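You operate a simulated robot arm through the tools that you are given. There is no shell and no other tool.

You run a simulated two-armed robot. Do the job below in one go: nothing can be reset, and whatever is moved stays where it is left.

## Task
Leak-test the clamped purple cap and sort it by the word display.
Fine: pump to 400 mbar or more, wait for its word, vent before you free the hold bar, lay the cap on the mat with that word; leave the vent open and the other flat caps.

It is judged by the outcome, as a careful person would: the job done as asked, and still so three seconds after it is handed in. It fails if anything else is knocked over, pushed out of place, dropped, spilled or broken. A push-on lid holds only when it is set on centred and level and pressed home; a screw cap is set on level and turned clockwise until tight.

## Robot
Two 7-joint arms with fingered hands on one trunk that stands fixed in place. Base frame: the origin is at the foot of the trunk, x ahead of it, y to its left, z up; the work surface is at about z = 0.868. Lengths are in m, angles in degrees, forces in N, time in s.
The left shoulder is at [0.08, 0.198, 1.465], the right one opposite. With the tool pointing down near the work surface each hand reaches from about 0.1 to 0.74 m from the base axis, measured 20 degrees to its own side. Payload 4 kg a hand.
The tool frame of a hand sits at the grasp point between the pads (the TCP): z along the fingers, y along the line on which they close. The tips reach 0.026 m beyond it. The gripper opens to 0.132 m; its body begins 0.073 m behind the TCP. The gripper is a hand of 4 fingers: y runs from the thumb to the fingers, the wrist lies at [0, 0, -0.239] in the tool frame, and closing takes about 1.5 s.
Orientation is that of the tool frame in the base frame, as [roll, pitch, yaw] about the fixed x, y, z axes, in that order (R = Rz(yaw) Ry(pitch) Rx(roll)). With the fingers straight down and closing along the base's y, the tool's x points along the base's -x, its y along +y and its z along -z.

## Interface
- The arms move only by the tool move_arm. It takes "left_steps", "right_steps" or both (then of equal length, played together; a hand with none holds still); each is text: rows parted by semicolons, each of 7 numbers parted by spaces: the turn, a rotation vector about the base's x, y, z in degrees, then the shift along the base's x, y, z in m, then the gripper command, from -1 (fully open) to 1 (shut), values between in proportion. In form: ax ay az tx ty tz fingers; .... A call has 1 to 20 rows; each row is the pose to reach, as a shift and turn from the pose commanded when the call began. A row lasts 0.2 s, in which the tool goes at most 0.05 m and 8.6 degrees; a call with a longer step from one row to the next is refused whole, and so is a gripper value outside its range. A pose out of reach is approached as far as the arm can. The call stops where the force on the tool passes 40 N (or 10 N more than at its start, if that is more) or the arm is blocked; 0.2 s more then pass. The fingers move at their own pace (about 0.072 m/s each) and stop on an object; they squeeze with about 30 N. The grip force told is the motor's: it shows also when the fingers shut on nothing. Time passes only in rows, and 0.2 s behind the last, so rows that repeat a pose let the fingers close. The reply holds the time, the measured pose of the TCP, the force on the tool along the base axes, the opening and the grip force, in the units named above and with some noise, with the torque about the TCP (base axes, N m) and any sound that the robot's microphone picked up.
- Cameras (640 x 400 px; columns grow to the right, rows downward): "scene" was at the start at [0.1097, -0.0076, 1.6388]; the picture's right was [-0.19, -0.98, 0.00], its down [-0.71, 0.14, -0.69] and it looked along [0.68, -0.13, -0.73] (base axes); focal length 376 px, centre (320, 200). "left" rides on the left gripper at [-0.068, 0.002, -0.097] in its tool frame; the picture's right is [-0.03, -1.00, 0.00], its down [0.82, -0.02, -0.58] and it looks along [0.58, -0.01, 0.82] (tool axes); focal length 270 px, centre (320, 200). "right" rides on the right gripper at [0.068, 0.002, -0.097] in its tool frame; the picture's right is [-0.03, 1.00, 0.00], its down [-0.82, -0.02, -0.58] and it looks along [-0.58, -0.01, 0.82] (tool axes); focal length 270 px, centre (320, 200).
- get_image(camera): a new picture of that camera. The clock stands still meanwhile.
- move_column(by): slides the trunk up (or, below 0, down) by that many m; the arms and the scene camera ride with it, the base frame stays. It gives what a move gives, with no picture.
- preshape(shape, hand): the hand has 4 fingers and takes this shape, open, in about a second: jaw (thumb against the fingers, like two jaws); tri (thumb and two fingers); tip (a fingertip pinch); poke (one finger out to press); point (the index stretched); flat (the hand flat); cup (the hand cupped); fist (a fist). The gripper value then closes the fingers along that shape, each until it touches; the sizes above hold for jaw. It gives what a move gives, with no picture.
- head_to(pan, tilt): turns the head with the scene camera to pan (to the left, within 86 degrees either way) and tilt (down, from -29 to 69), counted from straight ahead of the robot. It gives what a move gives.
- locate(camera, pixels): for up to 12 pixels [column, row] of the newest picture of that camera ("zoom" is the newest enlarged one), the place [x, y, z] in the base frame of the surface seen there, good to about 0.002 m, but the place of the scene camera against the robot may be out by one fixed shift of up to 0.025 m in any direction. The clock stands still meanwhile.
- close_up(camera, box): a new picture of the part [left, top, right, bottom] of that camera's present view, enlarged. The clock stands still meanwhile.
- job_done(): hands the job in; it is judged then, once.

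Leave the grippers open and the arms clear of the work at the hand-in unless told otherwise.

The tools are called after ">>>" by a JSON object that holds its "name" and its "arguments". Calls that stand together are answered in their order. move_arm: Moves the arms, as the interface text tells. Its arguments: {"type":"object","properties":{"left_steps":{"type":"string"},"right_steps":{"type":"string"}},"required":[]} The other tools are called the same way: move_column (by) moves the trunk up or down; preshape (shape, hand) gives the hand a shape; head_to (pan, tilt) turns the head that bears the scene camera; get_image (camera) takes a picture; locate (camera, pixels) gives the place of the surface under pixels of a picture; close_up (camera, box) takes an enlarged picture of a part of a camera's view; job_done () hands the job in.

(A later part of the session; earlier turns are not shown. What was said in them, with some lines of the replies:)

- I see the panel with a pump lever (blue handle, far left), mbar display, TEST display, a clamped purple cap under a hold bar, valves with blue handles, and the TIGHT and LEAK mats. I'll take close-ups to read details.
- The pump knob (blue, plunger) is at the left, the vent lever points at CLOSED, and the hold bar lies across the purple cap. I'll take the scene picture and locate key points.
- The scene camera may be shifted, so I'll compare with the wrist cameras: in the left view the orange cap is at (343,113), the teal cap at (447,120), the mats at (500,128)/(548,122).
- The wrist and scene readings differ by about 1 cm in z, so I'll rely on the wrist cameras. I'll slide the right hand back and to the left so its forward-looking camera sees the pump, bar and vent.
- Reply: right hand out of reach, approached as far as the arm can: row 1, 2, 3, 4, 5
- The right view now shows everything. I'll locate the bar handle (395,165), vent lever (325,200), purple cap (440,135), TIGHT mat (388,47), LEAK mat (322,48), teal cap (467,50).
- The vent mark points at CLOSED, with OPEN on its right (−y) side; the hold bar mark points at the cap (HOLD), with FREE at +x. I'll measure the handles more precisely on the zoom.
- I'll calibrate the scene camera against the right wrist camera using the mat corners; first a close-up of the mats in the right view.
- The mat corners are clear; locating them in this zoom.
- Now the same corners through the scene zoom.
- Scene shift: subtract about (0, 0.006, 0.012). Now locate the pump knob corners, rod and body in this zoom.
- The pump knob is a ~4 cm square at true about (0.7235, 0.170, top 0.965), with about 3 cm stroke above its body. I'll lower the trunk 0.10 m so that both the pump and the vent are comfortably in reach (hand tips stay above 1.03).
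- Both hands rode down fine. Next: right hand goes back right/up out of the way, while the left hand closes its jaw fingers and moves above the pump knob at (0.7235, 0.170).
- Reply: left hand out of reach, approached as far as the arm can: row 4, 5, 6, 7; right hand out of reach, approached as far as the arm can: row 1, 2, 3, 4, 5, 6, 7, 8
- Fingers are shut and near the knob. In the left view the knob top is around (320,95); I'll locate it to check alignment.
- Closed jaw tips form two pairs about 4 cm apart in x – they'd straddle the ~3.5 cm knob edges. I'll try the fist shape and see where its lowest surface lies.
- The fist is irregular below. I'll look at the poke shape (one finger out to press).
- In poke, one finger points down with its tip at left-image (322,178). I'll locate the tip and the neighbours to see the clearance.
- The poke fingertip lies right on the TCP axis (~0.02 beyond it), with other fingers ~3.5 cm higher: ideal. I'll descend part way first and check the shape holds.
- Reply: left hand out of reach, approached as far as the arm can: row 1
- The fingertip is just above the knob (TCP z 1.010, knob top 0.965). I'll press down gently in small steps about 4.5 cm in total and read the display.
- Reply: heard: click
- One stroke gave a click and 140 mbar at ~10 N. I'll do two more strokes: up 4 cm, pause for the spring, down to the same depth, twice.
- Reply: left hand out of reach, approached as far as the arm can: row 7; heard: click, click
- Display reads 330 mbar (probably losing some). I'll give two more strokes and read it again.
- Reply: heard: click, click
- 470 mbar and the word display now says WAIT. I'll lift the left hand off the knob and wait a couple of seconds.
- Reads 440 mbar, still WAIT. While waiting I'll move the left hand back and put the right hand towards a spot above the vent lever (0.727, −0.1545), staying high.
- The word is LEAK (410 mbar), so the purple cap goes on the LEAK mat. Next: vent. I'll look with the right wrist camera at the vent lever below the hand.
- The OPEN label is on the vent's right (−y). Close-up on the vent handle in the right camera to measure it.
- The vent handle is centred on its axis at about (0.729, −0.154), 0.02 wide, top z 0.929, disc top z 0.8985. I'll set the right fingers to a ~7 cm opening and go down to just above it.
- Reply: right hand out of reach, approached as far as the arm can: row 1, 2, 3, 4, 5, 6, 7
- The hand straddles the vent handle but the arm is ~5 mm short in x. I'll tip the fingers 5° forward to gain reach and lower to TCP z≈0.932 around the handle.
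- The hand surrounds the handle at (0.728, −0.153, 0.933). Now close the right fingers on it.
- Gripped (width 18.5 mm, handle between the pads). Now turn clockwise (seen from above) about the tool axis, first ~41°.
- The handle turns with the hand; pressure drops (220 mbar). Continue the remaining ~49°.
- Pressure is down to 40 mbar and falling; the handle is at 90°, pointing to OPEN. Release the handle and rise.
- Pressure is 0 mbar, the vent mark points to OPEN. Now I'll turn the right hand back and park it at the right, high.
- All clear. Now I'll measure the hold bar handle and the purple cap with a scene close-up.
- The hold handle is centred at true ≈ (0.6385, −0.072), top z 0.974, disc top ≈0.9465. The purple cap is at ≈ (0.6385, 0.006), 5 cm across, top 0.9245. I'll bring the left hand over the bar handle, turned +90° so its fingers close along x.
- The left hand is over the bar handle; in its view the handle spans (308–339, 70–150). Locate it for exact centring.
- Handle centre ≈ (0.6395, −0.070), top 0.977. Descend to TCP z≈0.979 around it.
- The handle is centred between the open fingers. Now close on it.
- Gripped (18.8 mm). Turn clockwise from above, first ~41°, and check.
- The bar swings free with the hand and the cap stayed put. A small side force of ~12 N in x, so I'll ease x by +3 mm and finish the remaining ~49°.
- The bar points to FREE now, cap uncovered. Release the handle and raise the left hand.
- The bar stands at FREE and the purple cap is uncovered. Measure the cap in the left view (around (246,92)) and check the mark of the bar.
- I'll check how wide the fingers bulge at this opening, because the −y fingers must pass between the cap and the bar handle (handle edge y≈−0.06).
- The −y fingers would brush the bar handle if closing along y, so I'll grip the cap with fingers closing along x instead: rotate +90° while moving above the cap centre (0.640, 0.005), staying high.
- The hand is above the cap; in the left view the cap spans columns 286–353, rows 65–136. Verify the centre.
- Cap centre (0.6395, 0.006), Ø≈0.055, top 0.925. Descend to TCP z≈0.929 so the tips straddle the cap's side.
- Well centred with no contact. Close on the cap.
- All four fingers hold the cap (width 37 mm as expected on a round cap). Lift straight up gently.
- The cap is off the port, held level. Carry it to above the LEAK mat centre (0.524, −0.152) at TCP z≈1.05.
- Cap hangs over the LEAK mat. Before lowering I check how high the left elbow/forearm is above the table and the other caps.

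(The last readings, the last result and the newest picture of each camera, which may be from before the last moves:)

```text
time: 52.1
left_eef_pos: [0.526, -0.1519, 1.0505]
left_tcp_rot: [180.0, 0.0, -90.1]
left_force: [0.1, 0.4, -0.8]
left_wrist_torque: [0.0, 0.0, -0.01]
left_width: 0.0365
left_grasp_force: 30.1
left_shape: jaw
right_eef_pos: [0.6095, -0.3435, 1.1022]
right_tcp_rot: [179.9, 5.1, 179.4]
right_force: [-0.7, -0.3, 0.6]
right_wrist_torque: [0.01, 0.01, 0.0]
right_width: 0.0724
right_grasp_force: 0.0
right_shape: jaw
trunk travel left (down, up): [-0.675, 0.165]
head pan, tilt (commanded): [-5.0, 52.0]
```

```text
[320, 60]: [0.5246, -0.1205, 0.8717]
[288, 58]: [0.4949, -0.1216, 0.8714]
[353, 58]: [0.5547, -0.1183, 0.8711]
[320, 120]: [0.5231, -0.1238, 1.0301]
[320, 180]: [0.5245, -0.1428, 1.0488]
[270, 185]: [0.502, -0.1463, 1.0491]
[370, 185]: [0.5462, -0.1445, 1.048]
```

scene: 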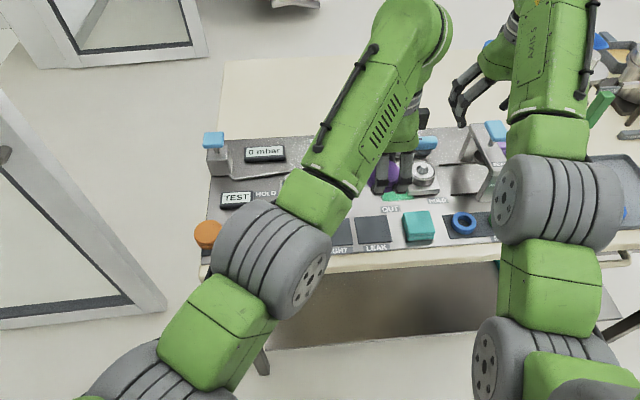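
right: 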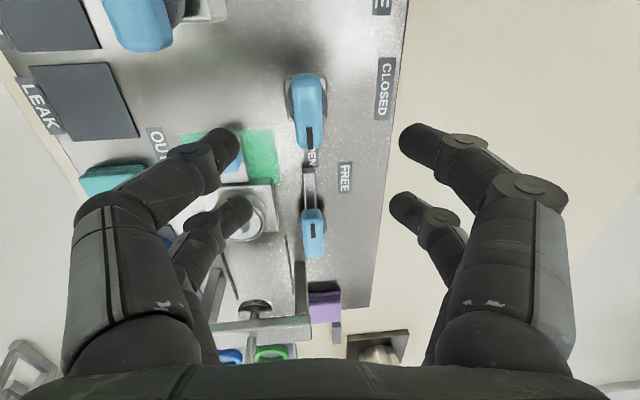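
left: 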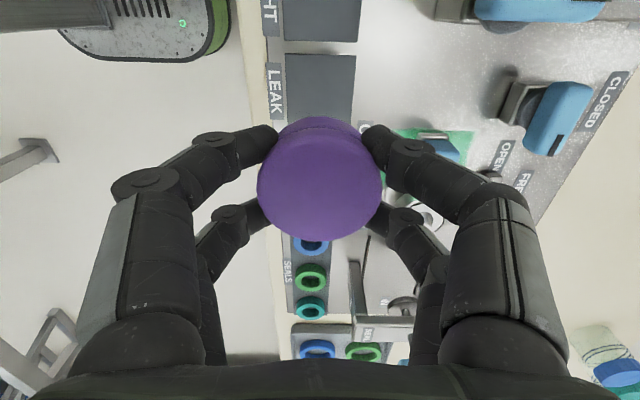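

The arm is well clear (z≈1.2) and the mat is at (0.524, −0.152). Lower to about 4 mm above contact.

>>> {"name": "move_arm", "arguments": {"left_steps": "0 0 0 -0.001 0 -0.03 1; 0 0 0 -0.001 0 -0.06 1; 0 0 0 -0.001 0 -0.09 1; 0 0 0 -0.001 0 -0.115 1; 0 0 0 -0.001 0 -0.13 1; 0 0 0 -0.001 0 -0.14 1; 0 0 0 -0.001 0 -0.145 1; 0 0 0 -0.001 0 -0.145 1"}}

>>> {"name": "get_image", "arguments": {"camera": "left"}}

>>> {"name": "close_up", "arguments": {"camera": "scene", "box": [300, 150, 460, 270]}}

```text
time: 53.9
left_eef_pos: [0.5237, -0.1526, 0.9061]
left_tcp_rot: [180.0, 0.0, -90.0]
left_force: [0.1, -0.4, -0.8]
left_wrist_torque: [0.01, -0.01, -0.01]
left_width: 0.0365
left_grasp_force: 29.9
left_shape: jaw
right_eef_pos: [0.6089, -0.3435, 1.1028]
right_tcp_rot: [-179.9, 5.1, 179.4]
right_force: [0.3, -0.2, 0.4]
right_wrist_torque: [-0.01, -0.05, 0.01]
right_width: 0.0722
right_grasp_force: 0.1
right_shape: jaw
trunk travel left (down, up): [-0.675, 0.165]
head pan, tilt (commanded): [-5.0, 52.0]
```

```text
taken
```

left: 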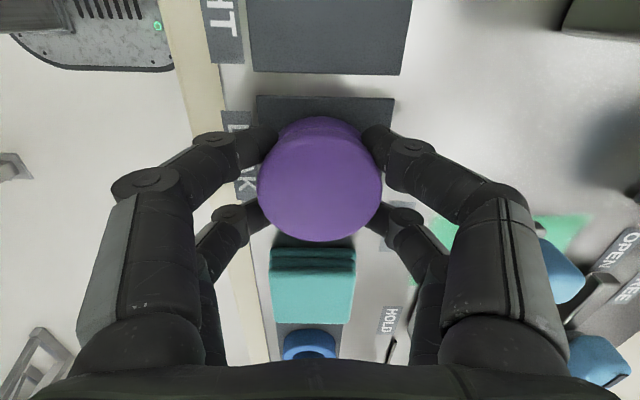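

```text
3.33 times, centred on (380, 210) of scene
```

zoom: 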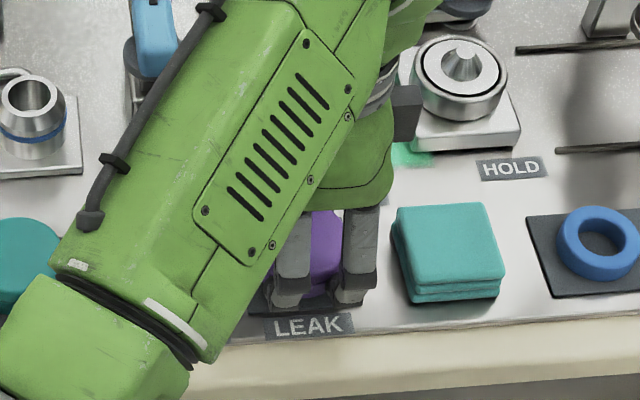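

No contact yet; lower in 1–2 mm steps until the force rises slightly.

>>> {"name": "move_arm", "arguments": {"left_steps": "0 0 0 0 0 -0.0015 1; 0 0 0 0 0 -0.003 1; 0 0 0 0 0 -0.0045 1; 0 0 0 0 0 -0.0045 1"}}

```text
time: 54.9
left_eef_pos: [0.5231, -0.152, 0.9]
left_tcp_rot: [180.0, -0.1, -90.0]
left_force: [0.1, -0.9, 0.4]
left_wrist_torque: [0.01, -0.02, -0.02]
left_width: 0.0365
left_grasp_force: 30.0
left_shape: jaw
right_eef_pos: [0.6083, -0.3442, 1.1027]
right_tcp_rot: [179.9, 5.1, 179.5]
right_force: [0.3, -0.2, 1.0]
right_wrist_torque: [0.0, -0.03, -0.04]
right_width: 0.0721
right_grasp_force: 0.0
right_shape: jaw
trunk travel left (down, up): [-0.675, 0.165]
head pan, tilt (commanded): [-5.0, 52.0]
```

Still no firm contact (0.4 N). A few more millimetre steps.

>>> {"name": "move_arm", "arguments": {"left_steps": "0 0 0 0 0 -0.001 1; 0 0 0 0 0 -0.002 1; 0 0 0 0 0 -0.002 1"}}

>>> {"name": "close_up", "arguments": {"camera": "scene", "box": [340, 190, 430, 250]}}

```text
time: 55.7
left_eef_pos: [0.5228, -0.153, 0.8992]
left_tcp_rot: [179.9, 0.0, -90.0]
left_force: [-0.7, -0.3, 0.2]
left_wrist_torque: [0.02, -0.02, -0.04]
left_width: 0.0363
left_grasp_force: 29.7
left_shape: jaw
right_eef_pos: [0.609, -0.3434, 1.1037]
right_tcp_rot: [180.0, 5.0, 179.5]
right_force: [-0.1, -0.7, -0.7]
right_wrist_torque: [0.01, 0.01, 0.0]
right_width: 0.0723
right_grasp_force: 0.1
right_shape: jaw
trunk travel left (down, up): [-0.675, 0.165]
head pan, tilt (commanded): [-5.0, 52.0]
```

```text
6.67 times, centred on (385, 220) of scene
```

zoom: 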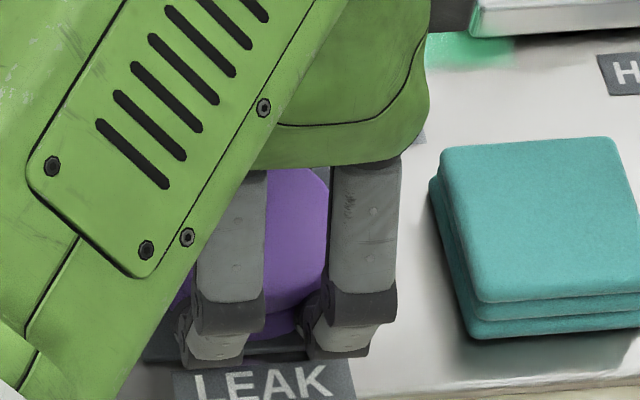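

I'll check the cap's top height in the left view; a resting cap on the mat should read about 0.8965 like the teal/orange ones.

>>> {"name": "get_image", "arguments": {"camera": "left"}}

>>> {"name": "locate", "arguments": {"camera": "left", "pixels": [[320, 180], [300, 160], [340, 160], [320, 210], [300, 200], [340, 200], [345, 105], [280, 103]]}}

```text
taken
```

left: 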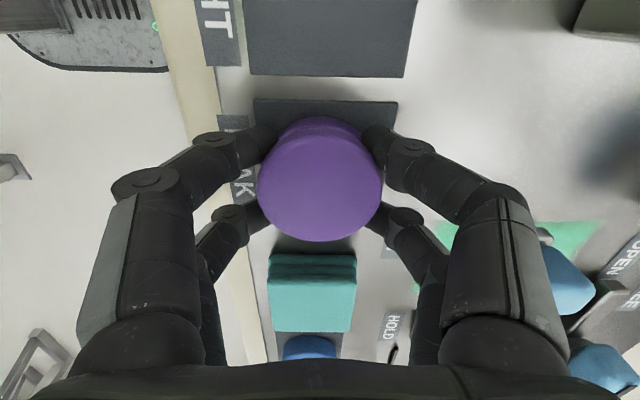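

```text
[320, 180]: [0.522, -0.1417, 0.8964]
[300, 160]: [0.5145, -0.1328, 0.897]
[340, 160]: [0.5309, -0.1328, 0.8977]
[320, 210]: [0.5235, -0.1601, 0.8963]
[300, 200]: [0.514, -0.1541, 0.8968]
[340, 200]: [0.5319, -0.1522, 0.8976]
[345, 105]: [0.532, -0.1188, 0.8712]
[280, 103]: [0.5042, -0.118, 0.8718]
```

The cap's top reads ≈0.897, i.e. it rests on (or within a mm of) the LEAK mat, centred. One last 1.5 mm down, then open slowly.

>>> {"name": "move_arm", "arguments": {"left_steps": "0 0 0 0 0 -0.0015 1; 0 0 0 0 0 -0.0015 0.5; 0 0 0 0 0 -0.0015 0.3; 0 0 0 0 0 -0.0015 0.1; 0 0 0 0 0 -0.0015 -0.1; 0 0 0 0 0 -0.0015 -0.2; 0 0 0 0 0 -0.0015 -0.2; 0 0 0 0 0 -0.0015 -0.2"}}

>>> {"name": "get_image", "arguments": {"camera": "left"}}

```text
time: 57.5
left_eef_pos: [0.523, -0.1526, 0.8964]
left_tcp_rot: [180.0, 0.1, -90.0]
left_force: [0.3, 0.1, -0.1]
left_wrist_torque: [0.01, 0.03, 0.04]
left_width: 0.0785
left_grasp_force: 0.0
left_shape: jaw
right_eef_pos: [0.6093, -0.3443, 1.1023]
right_tcp_rot: [180.0, 5.1, 179.5]
right_force: [0.4, 0.8, -0.6]
right_wrist_torque: [-0.02, -0.01, 0.0]
right_width: 0.072
right_grasp_force: 0.3
right_shape: jaw
trunk travel left (down, up): [-0.675, 0.165]
head pan, tilt (commanded): [-5.0, 52.0]
```

```text
taken
```

left: 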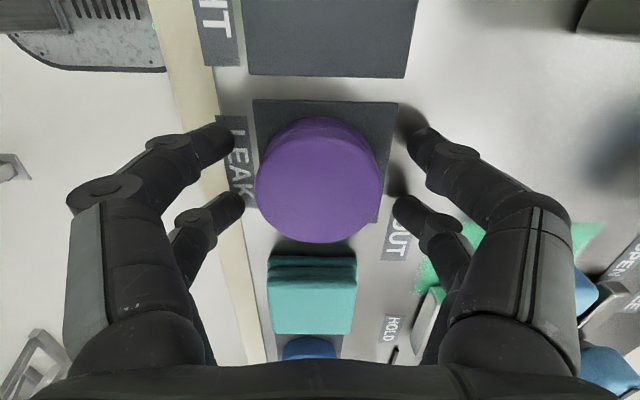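

The cap lies free on the LEAK mat. Raise the left hand straight up.

>>> {"name": "move_arm", "arguments": {"left_steps": "0 0 0 0 0 0.02 -0.2; 0 0 0 0 0 0.05 -0.2; 0 0 0 0 0 0.09 -0.2; 0 0 0 0 0 0.13 -0.2; 0 0 0 0 0 0.17 -0.2; 0 0 0 0 0 0.19 -0.2; 0 0 0 0 0 0.19 -0.2"}}

>>> {"name": "get_image", "arguments": {"camera": "left"}}

>>> {"name": "get_image", "arguments": {"camera": "scene"}}

```text
time: 59.1
left_eef_pos: [0.5222, -0.1516, 1.0875]
left_tcp_rot: [179.9, 0.0, -90.0]
left_force: [0.6, -0.1, -0.3]
left_wrist_torque: [0.0, 0.01, -0.03]
left_width: 0.0786
left_grasp_force: 0.2
left_shape: jaw
right_eef_pos: [0.6095, -0.3433, 1.1032]
right_tcp_rot: [-180.0, 5.1, 179.5]
right_force: [0.4, -0.3, 0.0]
right_wrist_torque: [0.02, 0.01, -0.02]
right_width: 0.0721
right_grasp_force: 0.0
right_shape: jaw
trunk travel left (down, up): [-0.675, 0.165]
head pan, tilt (commanded): [-5.0, 52.0]
```

```text
taken
```

left: 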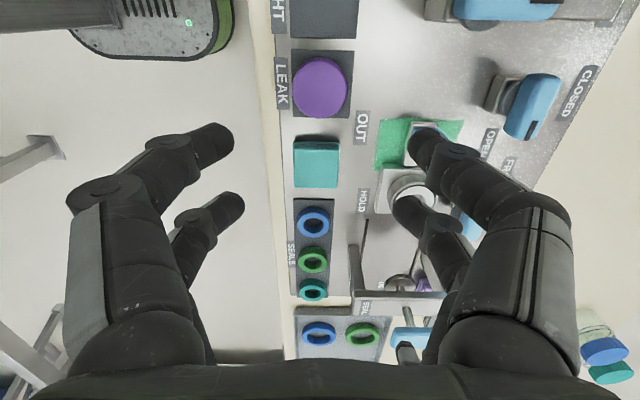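

```text
taken
```

scene: 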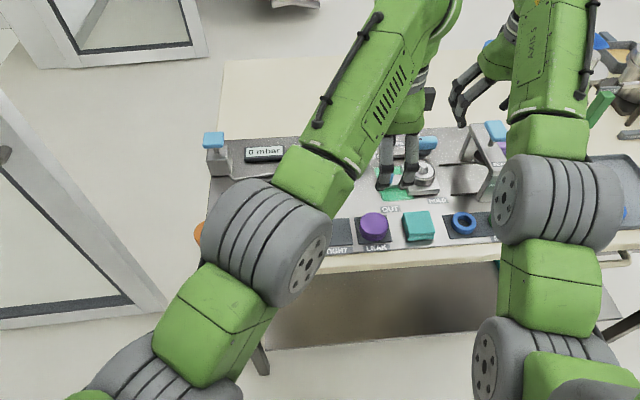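

The cap sits on the LEAK mat. Retract the left hand to its starting side, turning back, and open both grippers fully.

>>> {"name": "move_arm", "arguments": {"left_steps": "0 0 0 0 0 0.02 -0.2; 0 0 -8 0.005 0.03 0.03 -0.2; 0 0 -16 0.012 0.06 0.03 -0.2; 0 0 -24 0.02 0.09 0.03 -0.2; 0 0 -32 0.028 0.12 0.03 -0.2; 0 0 -40 0.036 0.15 0.03 -0.3; 0 0 -48 0.044 0.18 0.03 -0.4; 0 0 -56 0.052 0.21 0.03 -0.5; 0 0 -64 0.06 0.24 0.03 -0.6; 0 0 -72 0.068 0.27 0.03 -0.8; 0 0 -80 0.076 0.3 0.03 -1; 0 0 -88 0.08 0.33 0.03 -1; 0 0 -90 0.08 0.36 0.03 -1; 0 0 -90 0.08 0.36 0.03 -1; 0 0 -90 0.08 0.36 0.03 -1", "right_steps": "0 0 0 0 0 0 -0.1; 0 0 0 0 0 0 -0.1; 0 0 0 0 0 0 -0.1; 0 0 0 0 0 0 -0.1; 0 0 0 0 0 0 -0.1; 0 0 0 0 0 0.01 -0.2; 0 0 0 0 0 0.02 -0.4; 0 0 0 0 0 0.02 -0.6; 0 0 0 0 0 0.02 -0.8; 0 0 0 0 0 0.02 -1; 0 0 0 0 0 0.02 -1; 0 0 0 0 0 0.02 -1; 0 0 0 0 0 0.02 -1; 0 0 0 0 0 0.02 -1; 0 0 0 0 0 0.02 -1"}}

>>> {"name": "get_image", "arguments": {"camera": "scene"}}

>>> {"name": "close_up", "arguments": {"camera": "scene", "box": [195, 120, 445, 270]}}

```text
time: 62.3
left_eef_pos: [0.6047, 0.2085, 1.1132]
left_tcp_rot: [179.9, 0.4, -180.0]
left_force: [-0.1, -1.1, -0.8]
left_wrist_torque: [-0.02, -0.02, -0.02]
left_width: 0.1321
left_grasp_force: 0.1
left_shape: jaw
left hand out of reach, approached as far as the arm can: row 5, 6, 7, 8, 9, 10, 11, 12, 13, 14, 15
right_eef_pos: [0.6083, -0.3428, 1.1232]
right_tcp_rot: [180.0, 5.2, 179.4]
right_force: [-0.3, 0.5, 0.4]
right_wrist_torque: [0.01, -0.02, 0.0]
right_width: 0.1318
right_grasp_force: 0.1
right_shape: jaw
trunk travel left (down, up): [-0.675, 0.165]
head pan, tilt (commanded): [-5.0, 52.0]
```

```text
taken
```

scene: 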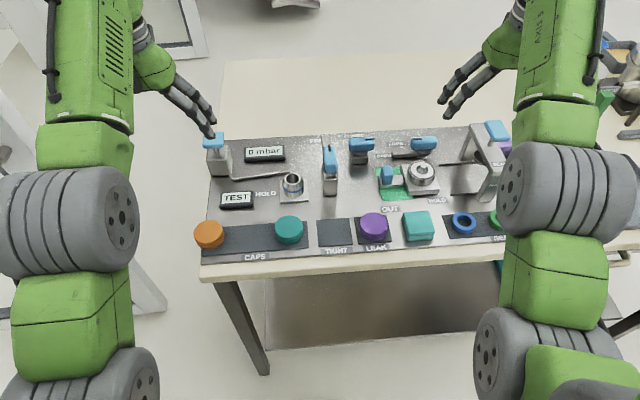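

```text
2.56 times, centred on (320, 195) of scene
```

zoom: 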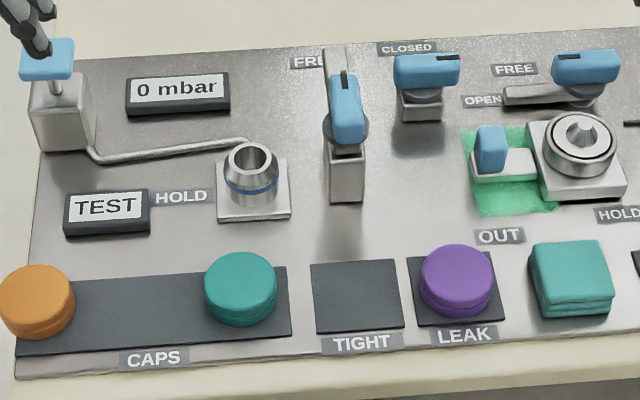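

Everything is as wanted: purple cap on LEAK, vent at OPEN, 0 mbar, bar at FREE, the other caps untouched. I'll raise the trunk back by 0.10 m so the arms are well clear.

>>> {"name": "move_column", "arguments": {"by": 0.1}}

>>> {"name": "get_image", "arguments": {"camera": "scene"}}

```text
time: 63.6
left_eef_pos: [0.6048, 0.2074, 1.2131]
left_tcp_rot: [-180.0, 0.4, -180.0]
left_force: [-0.6, 0.8, 0.2]
left_wrist_torque: [0.02, 0.03, 0.0]
left_width: 0.132
left_grasp_force: 0.0
left_shape: jaw
right_eef_pos: [0.61, -0.3437, 1.2219]
right_tcp_rot: [-180.0, 5.1, 179.5]
right_force: [0.5, 1.2, 0.1]
right_wrist_torque: [0.03, -0.02, 0.01]
right_width: 0.1319
right_grasp_force: 0.1
right_shape: jaw
trunk travel left (down, up): [-0.775, 0.065]
head pan, tilt (commanded): [-5.0, 52.0]
```

```text
taken
```

scene: 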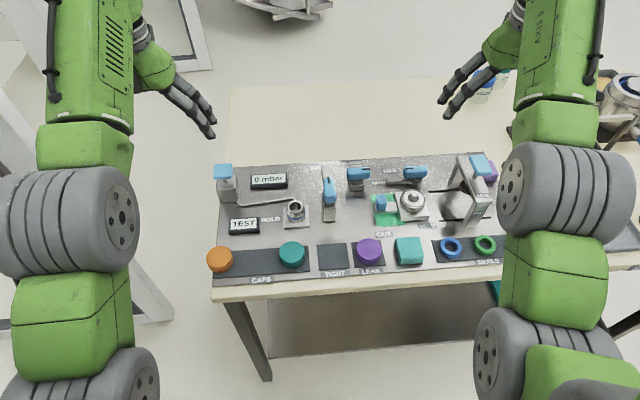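

The arms are clear and the grippers open; the purple cap lies on the LEAK mat at (369,250), vent open. Handing in the job.

>>> {"name": "job_done", "arguments": {}}

```text
The job is handed in.
```

The purple cap tested as **LEAK** and is now lying on the LEAK mat. I've handed the job in.

- **Test:** I pumped to 470 mbar. The display went from WAIT to LEAK, and the pressure was 410 mbar when the word came up.
- **Vent and hold bar:** I opened the vent first and the reading fell to 0 mbar. Only then did I swing the hold bar to FREE and lift the cap off. The vent is still open.
- **Other caps:** I didn't touch the orange and teal caps, and nothing else on the panel was knocked or moved.
- **Arms:** Both arms are clear of the panel with their grippers open.
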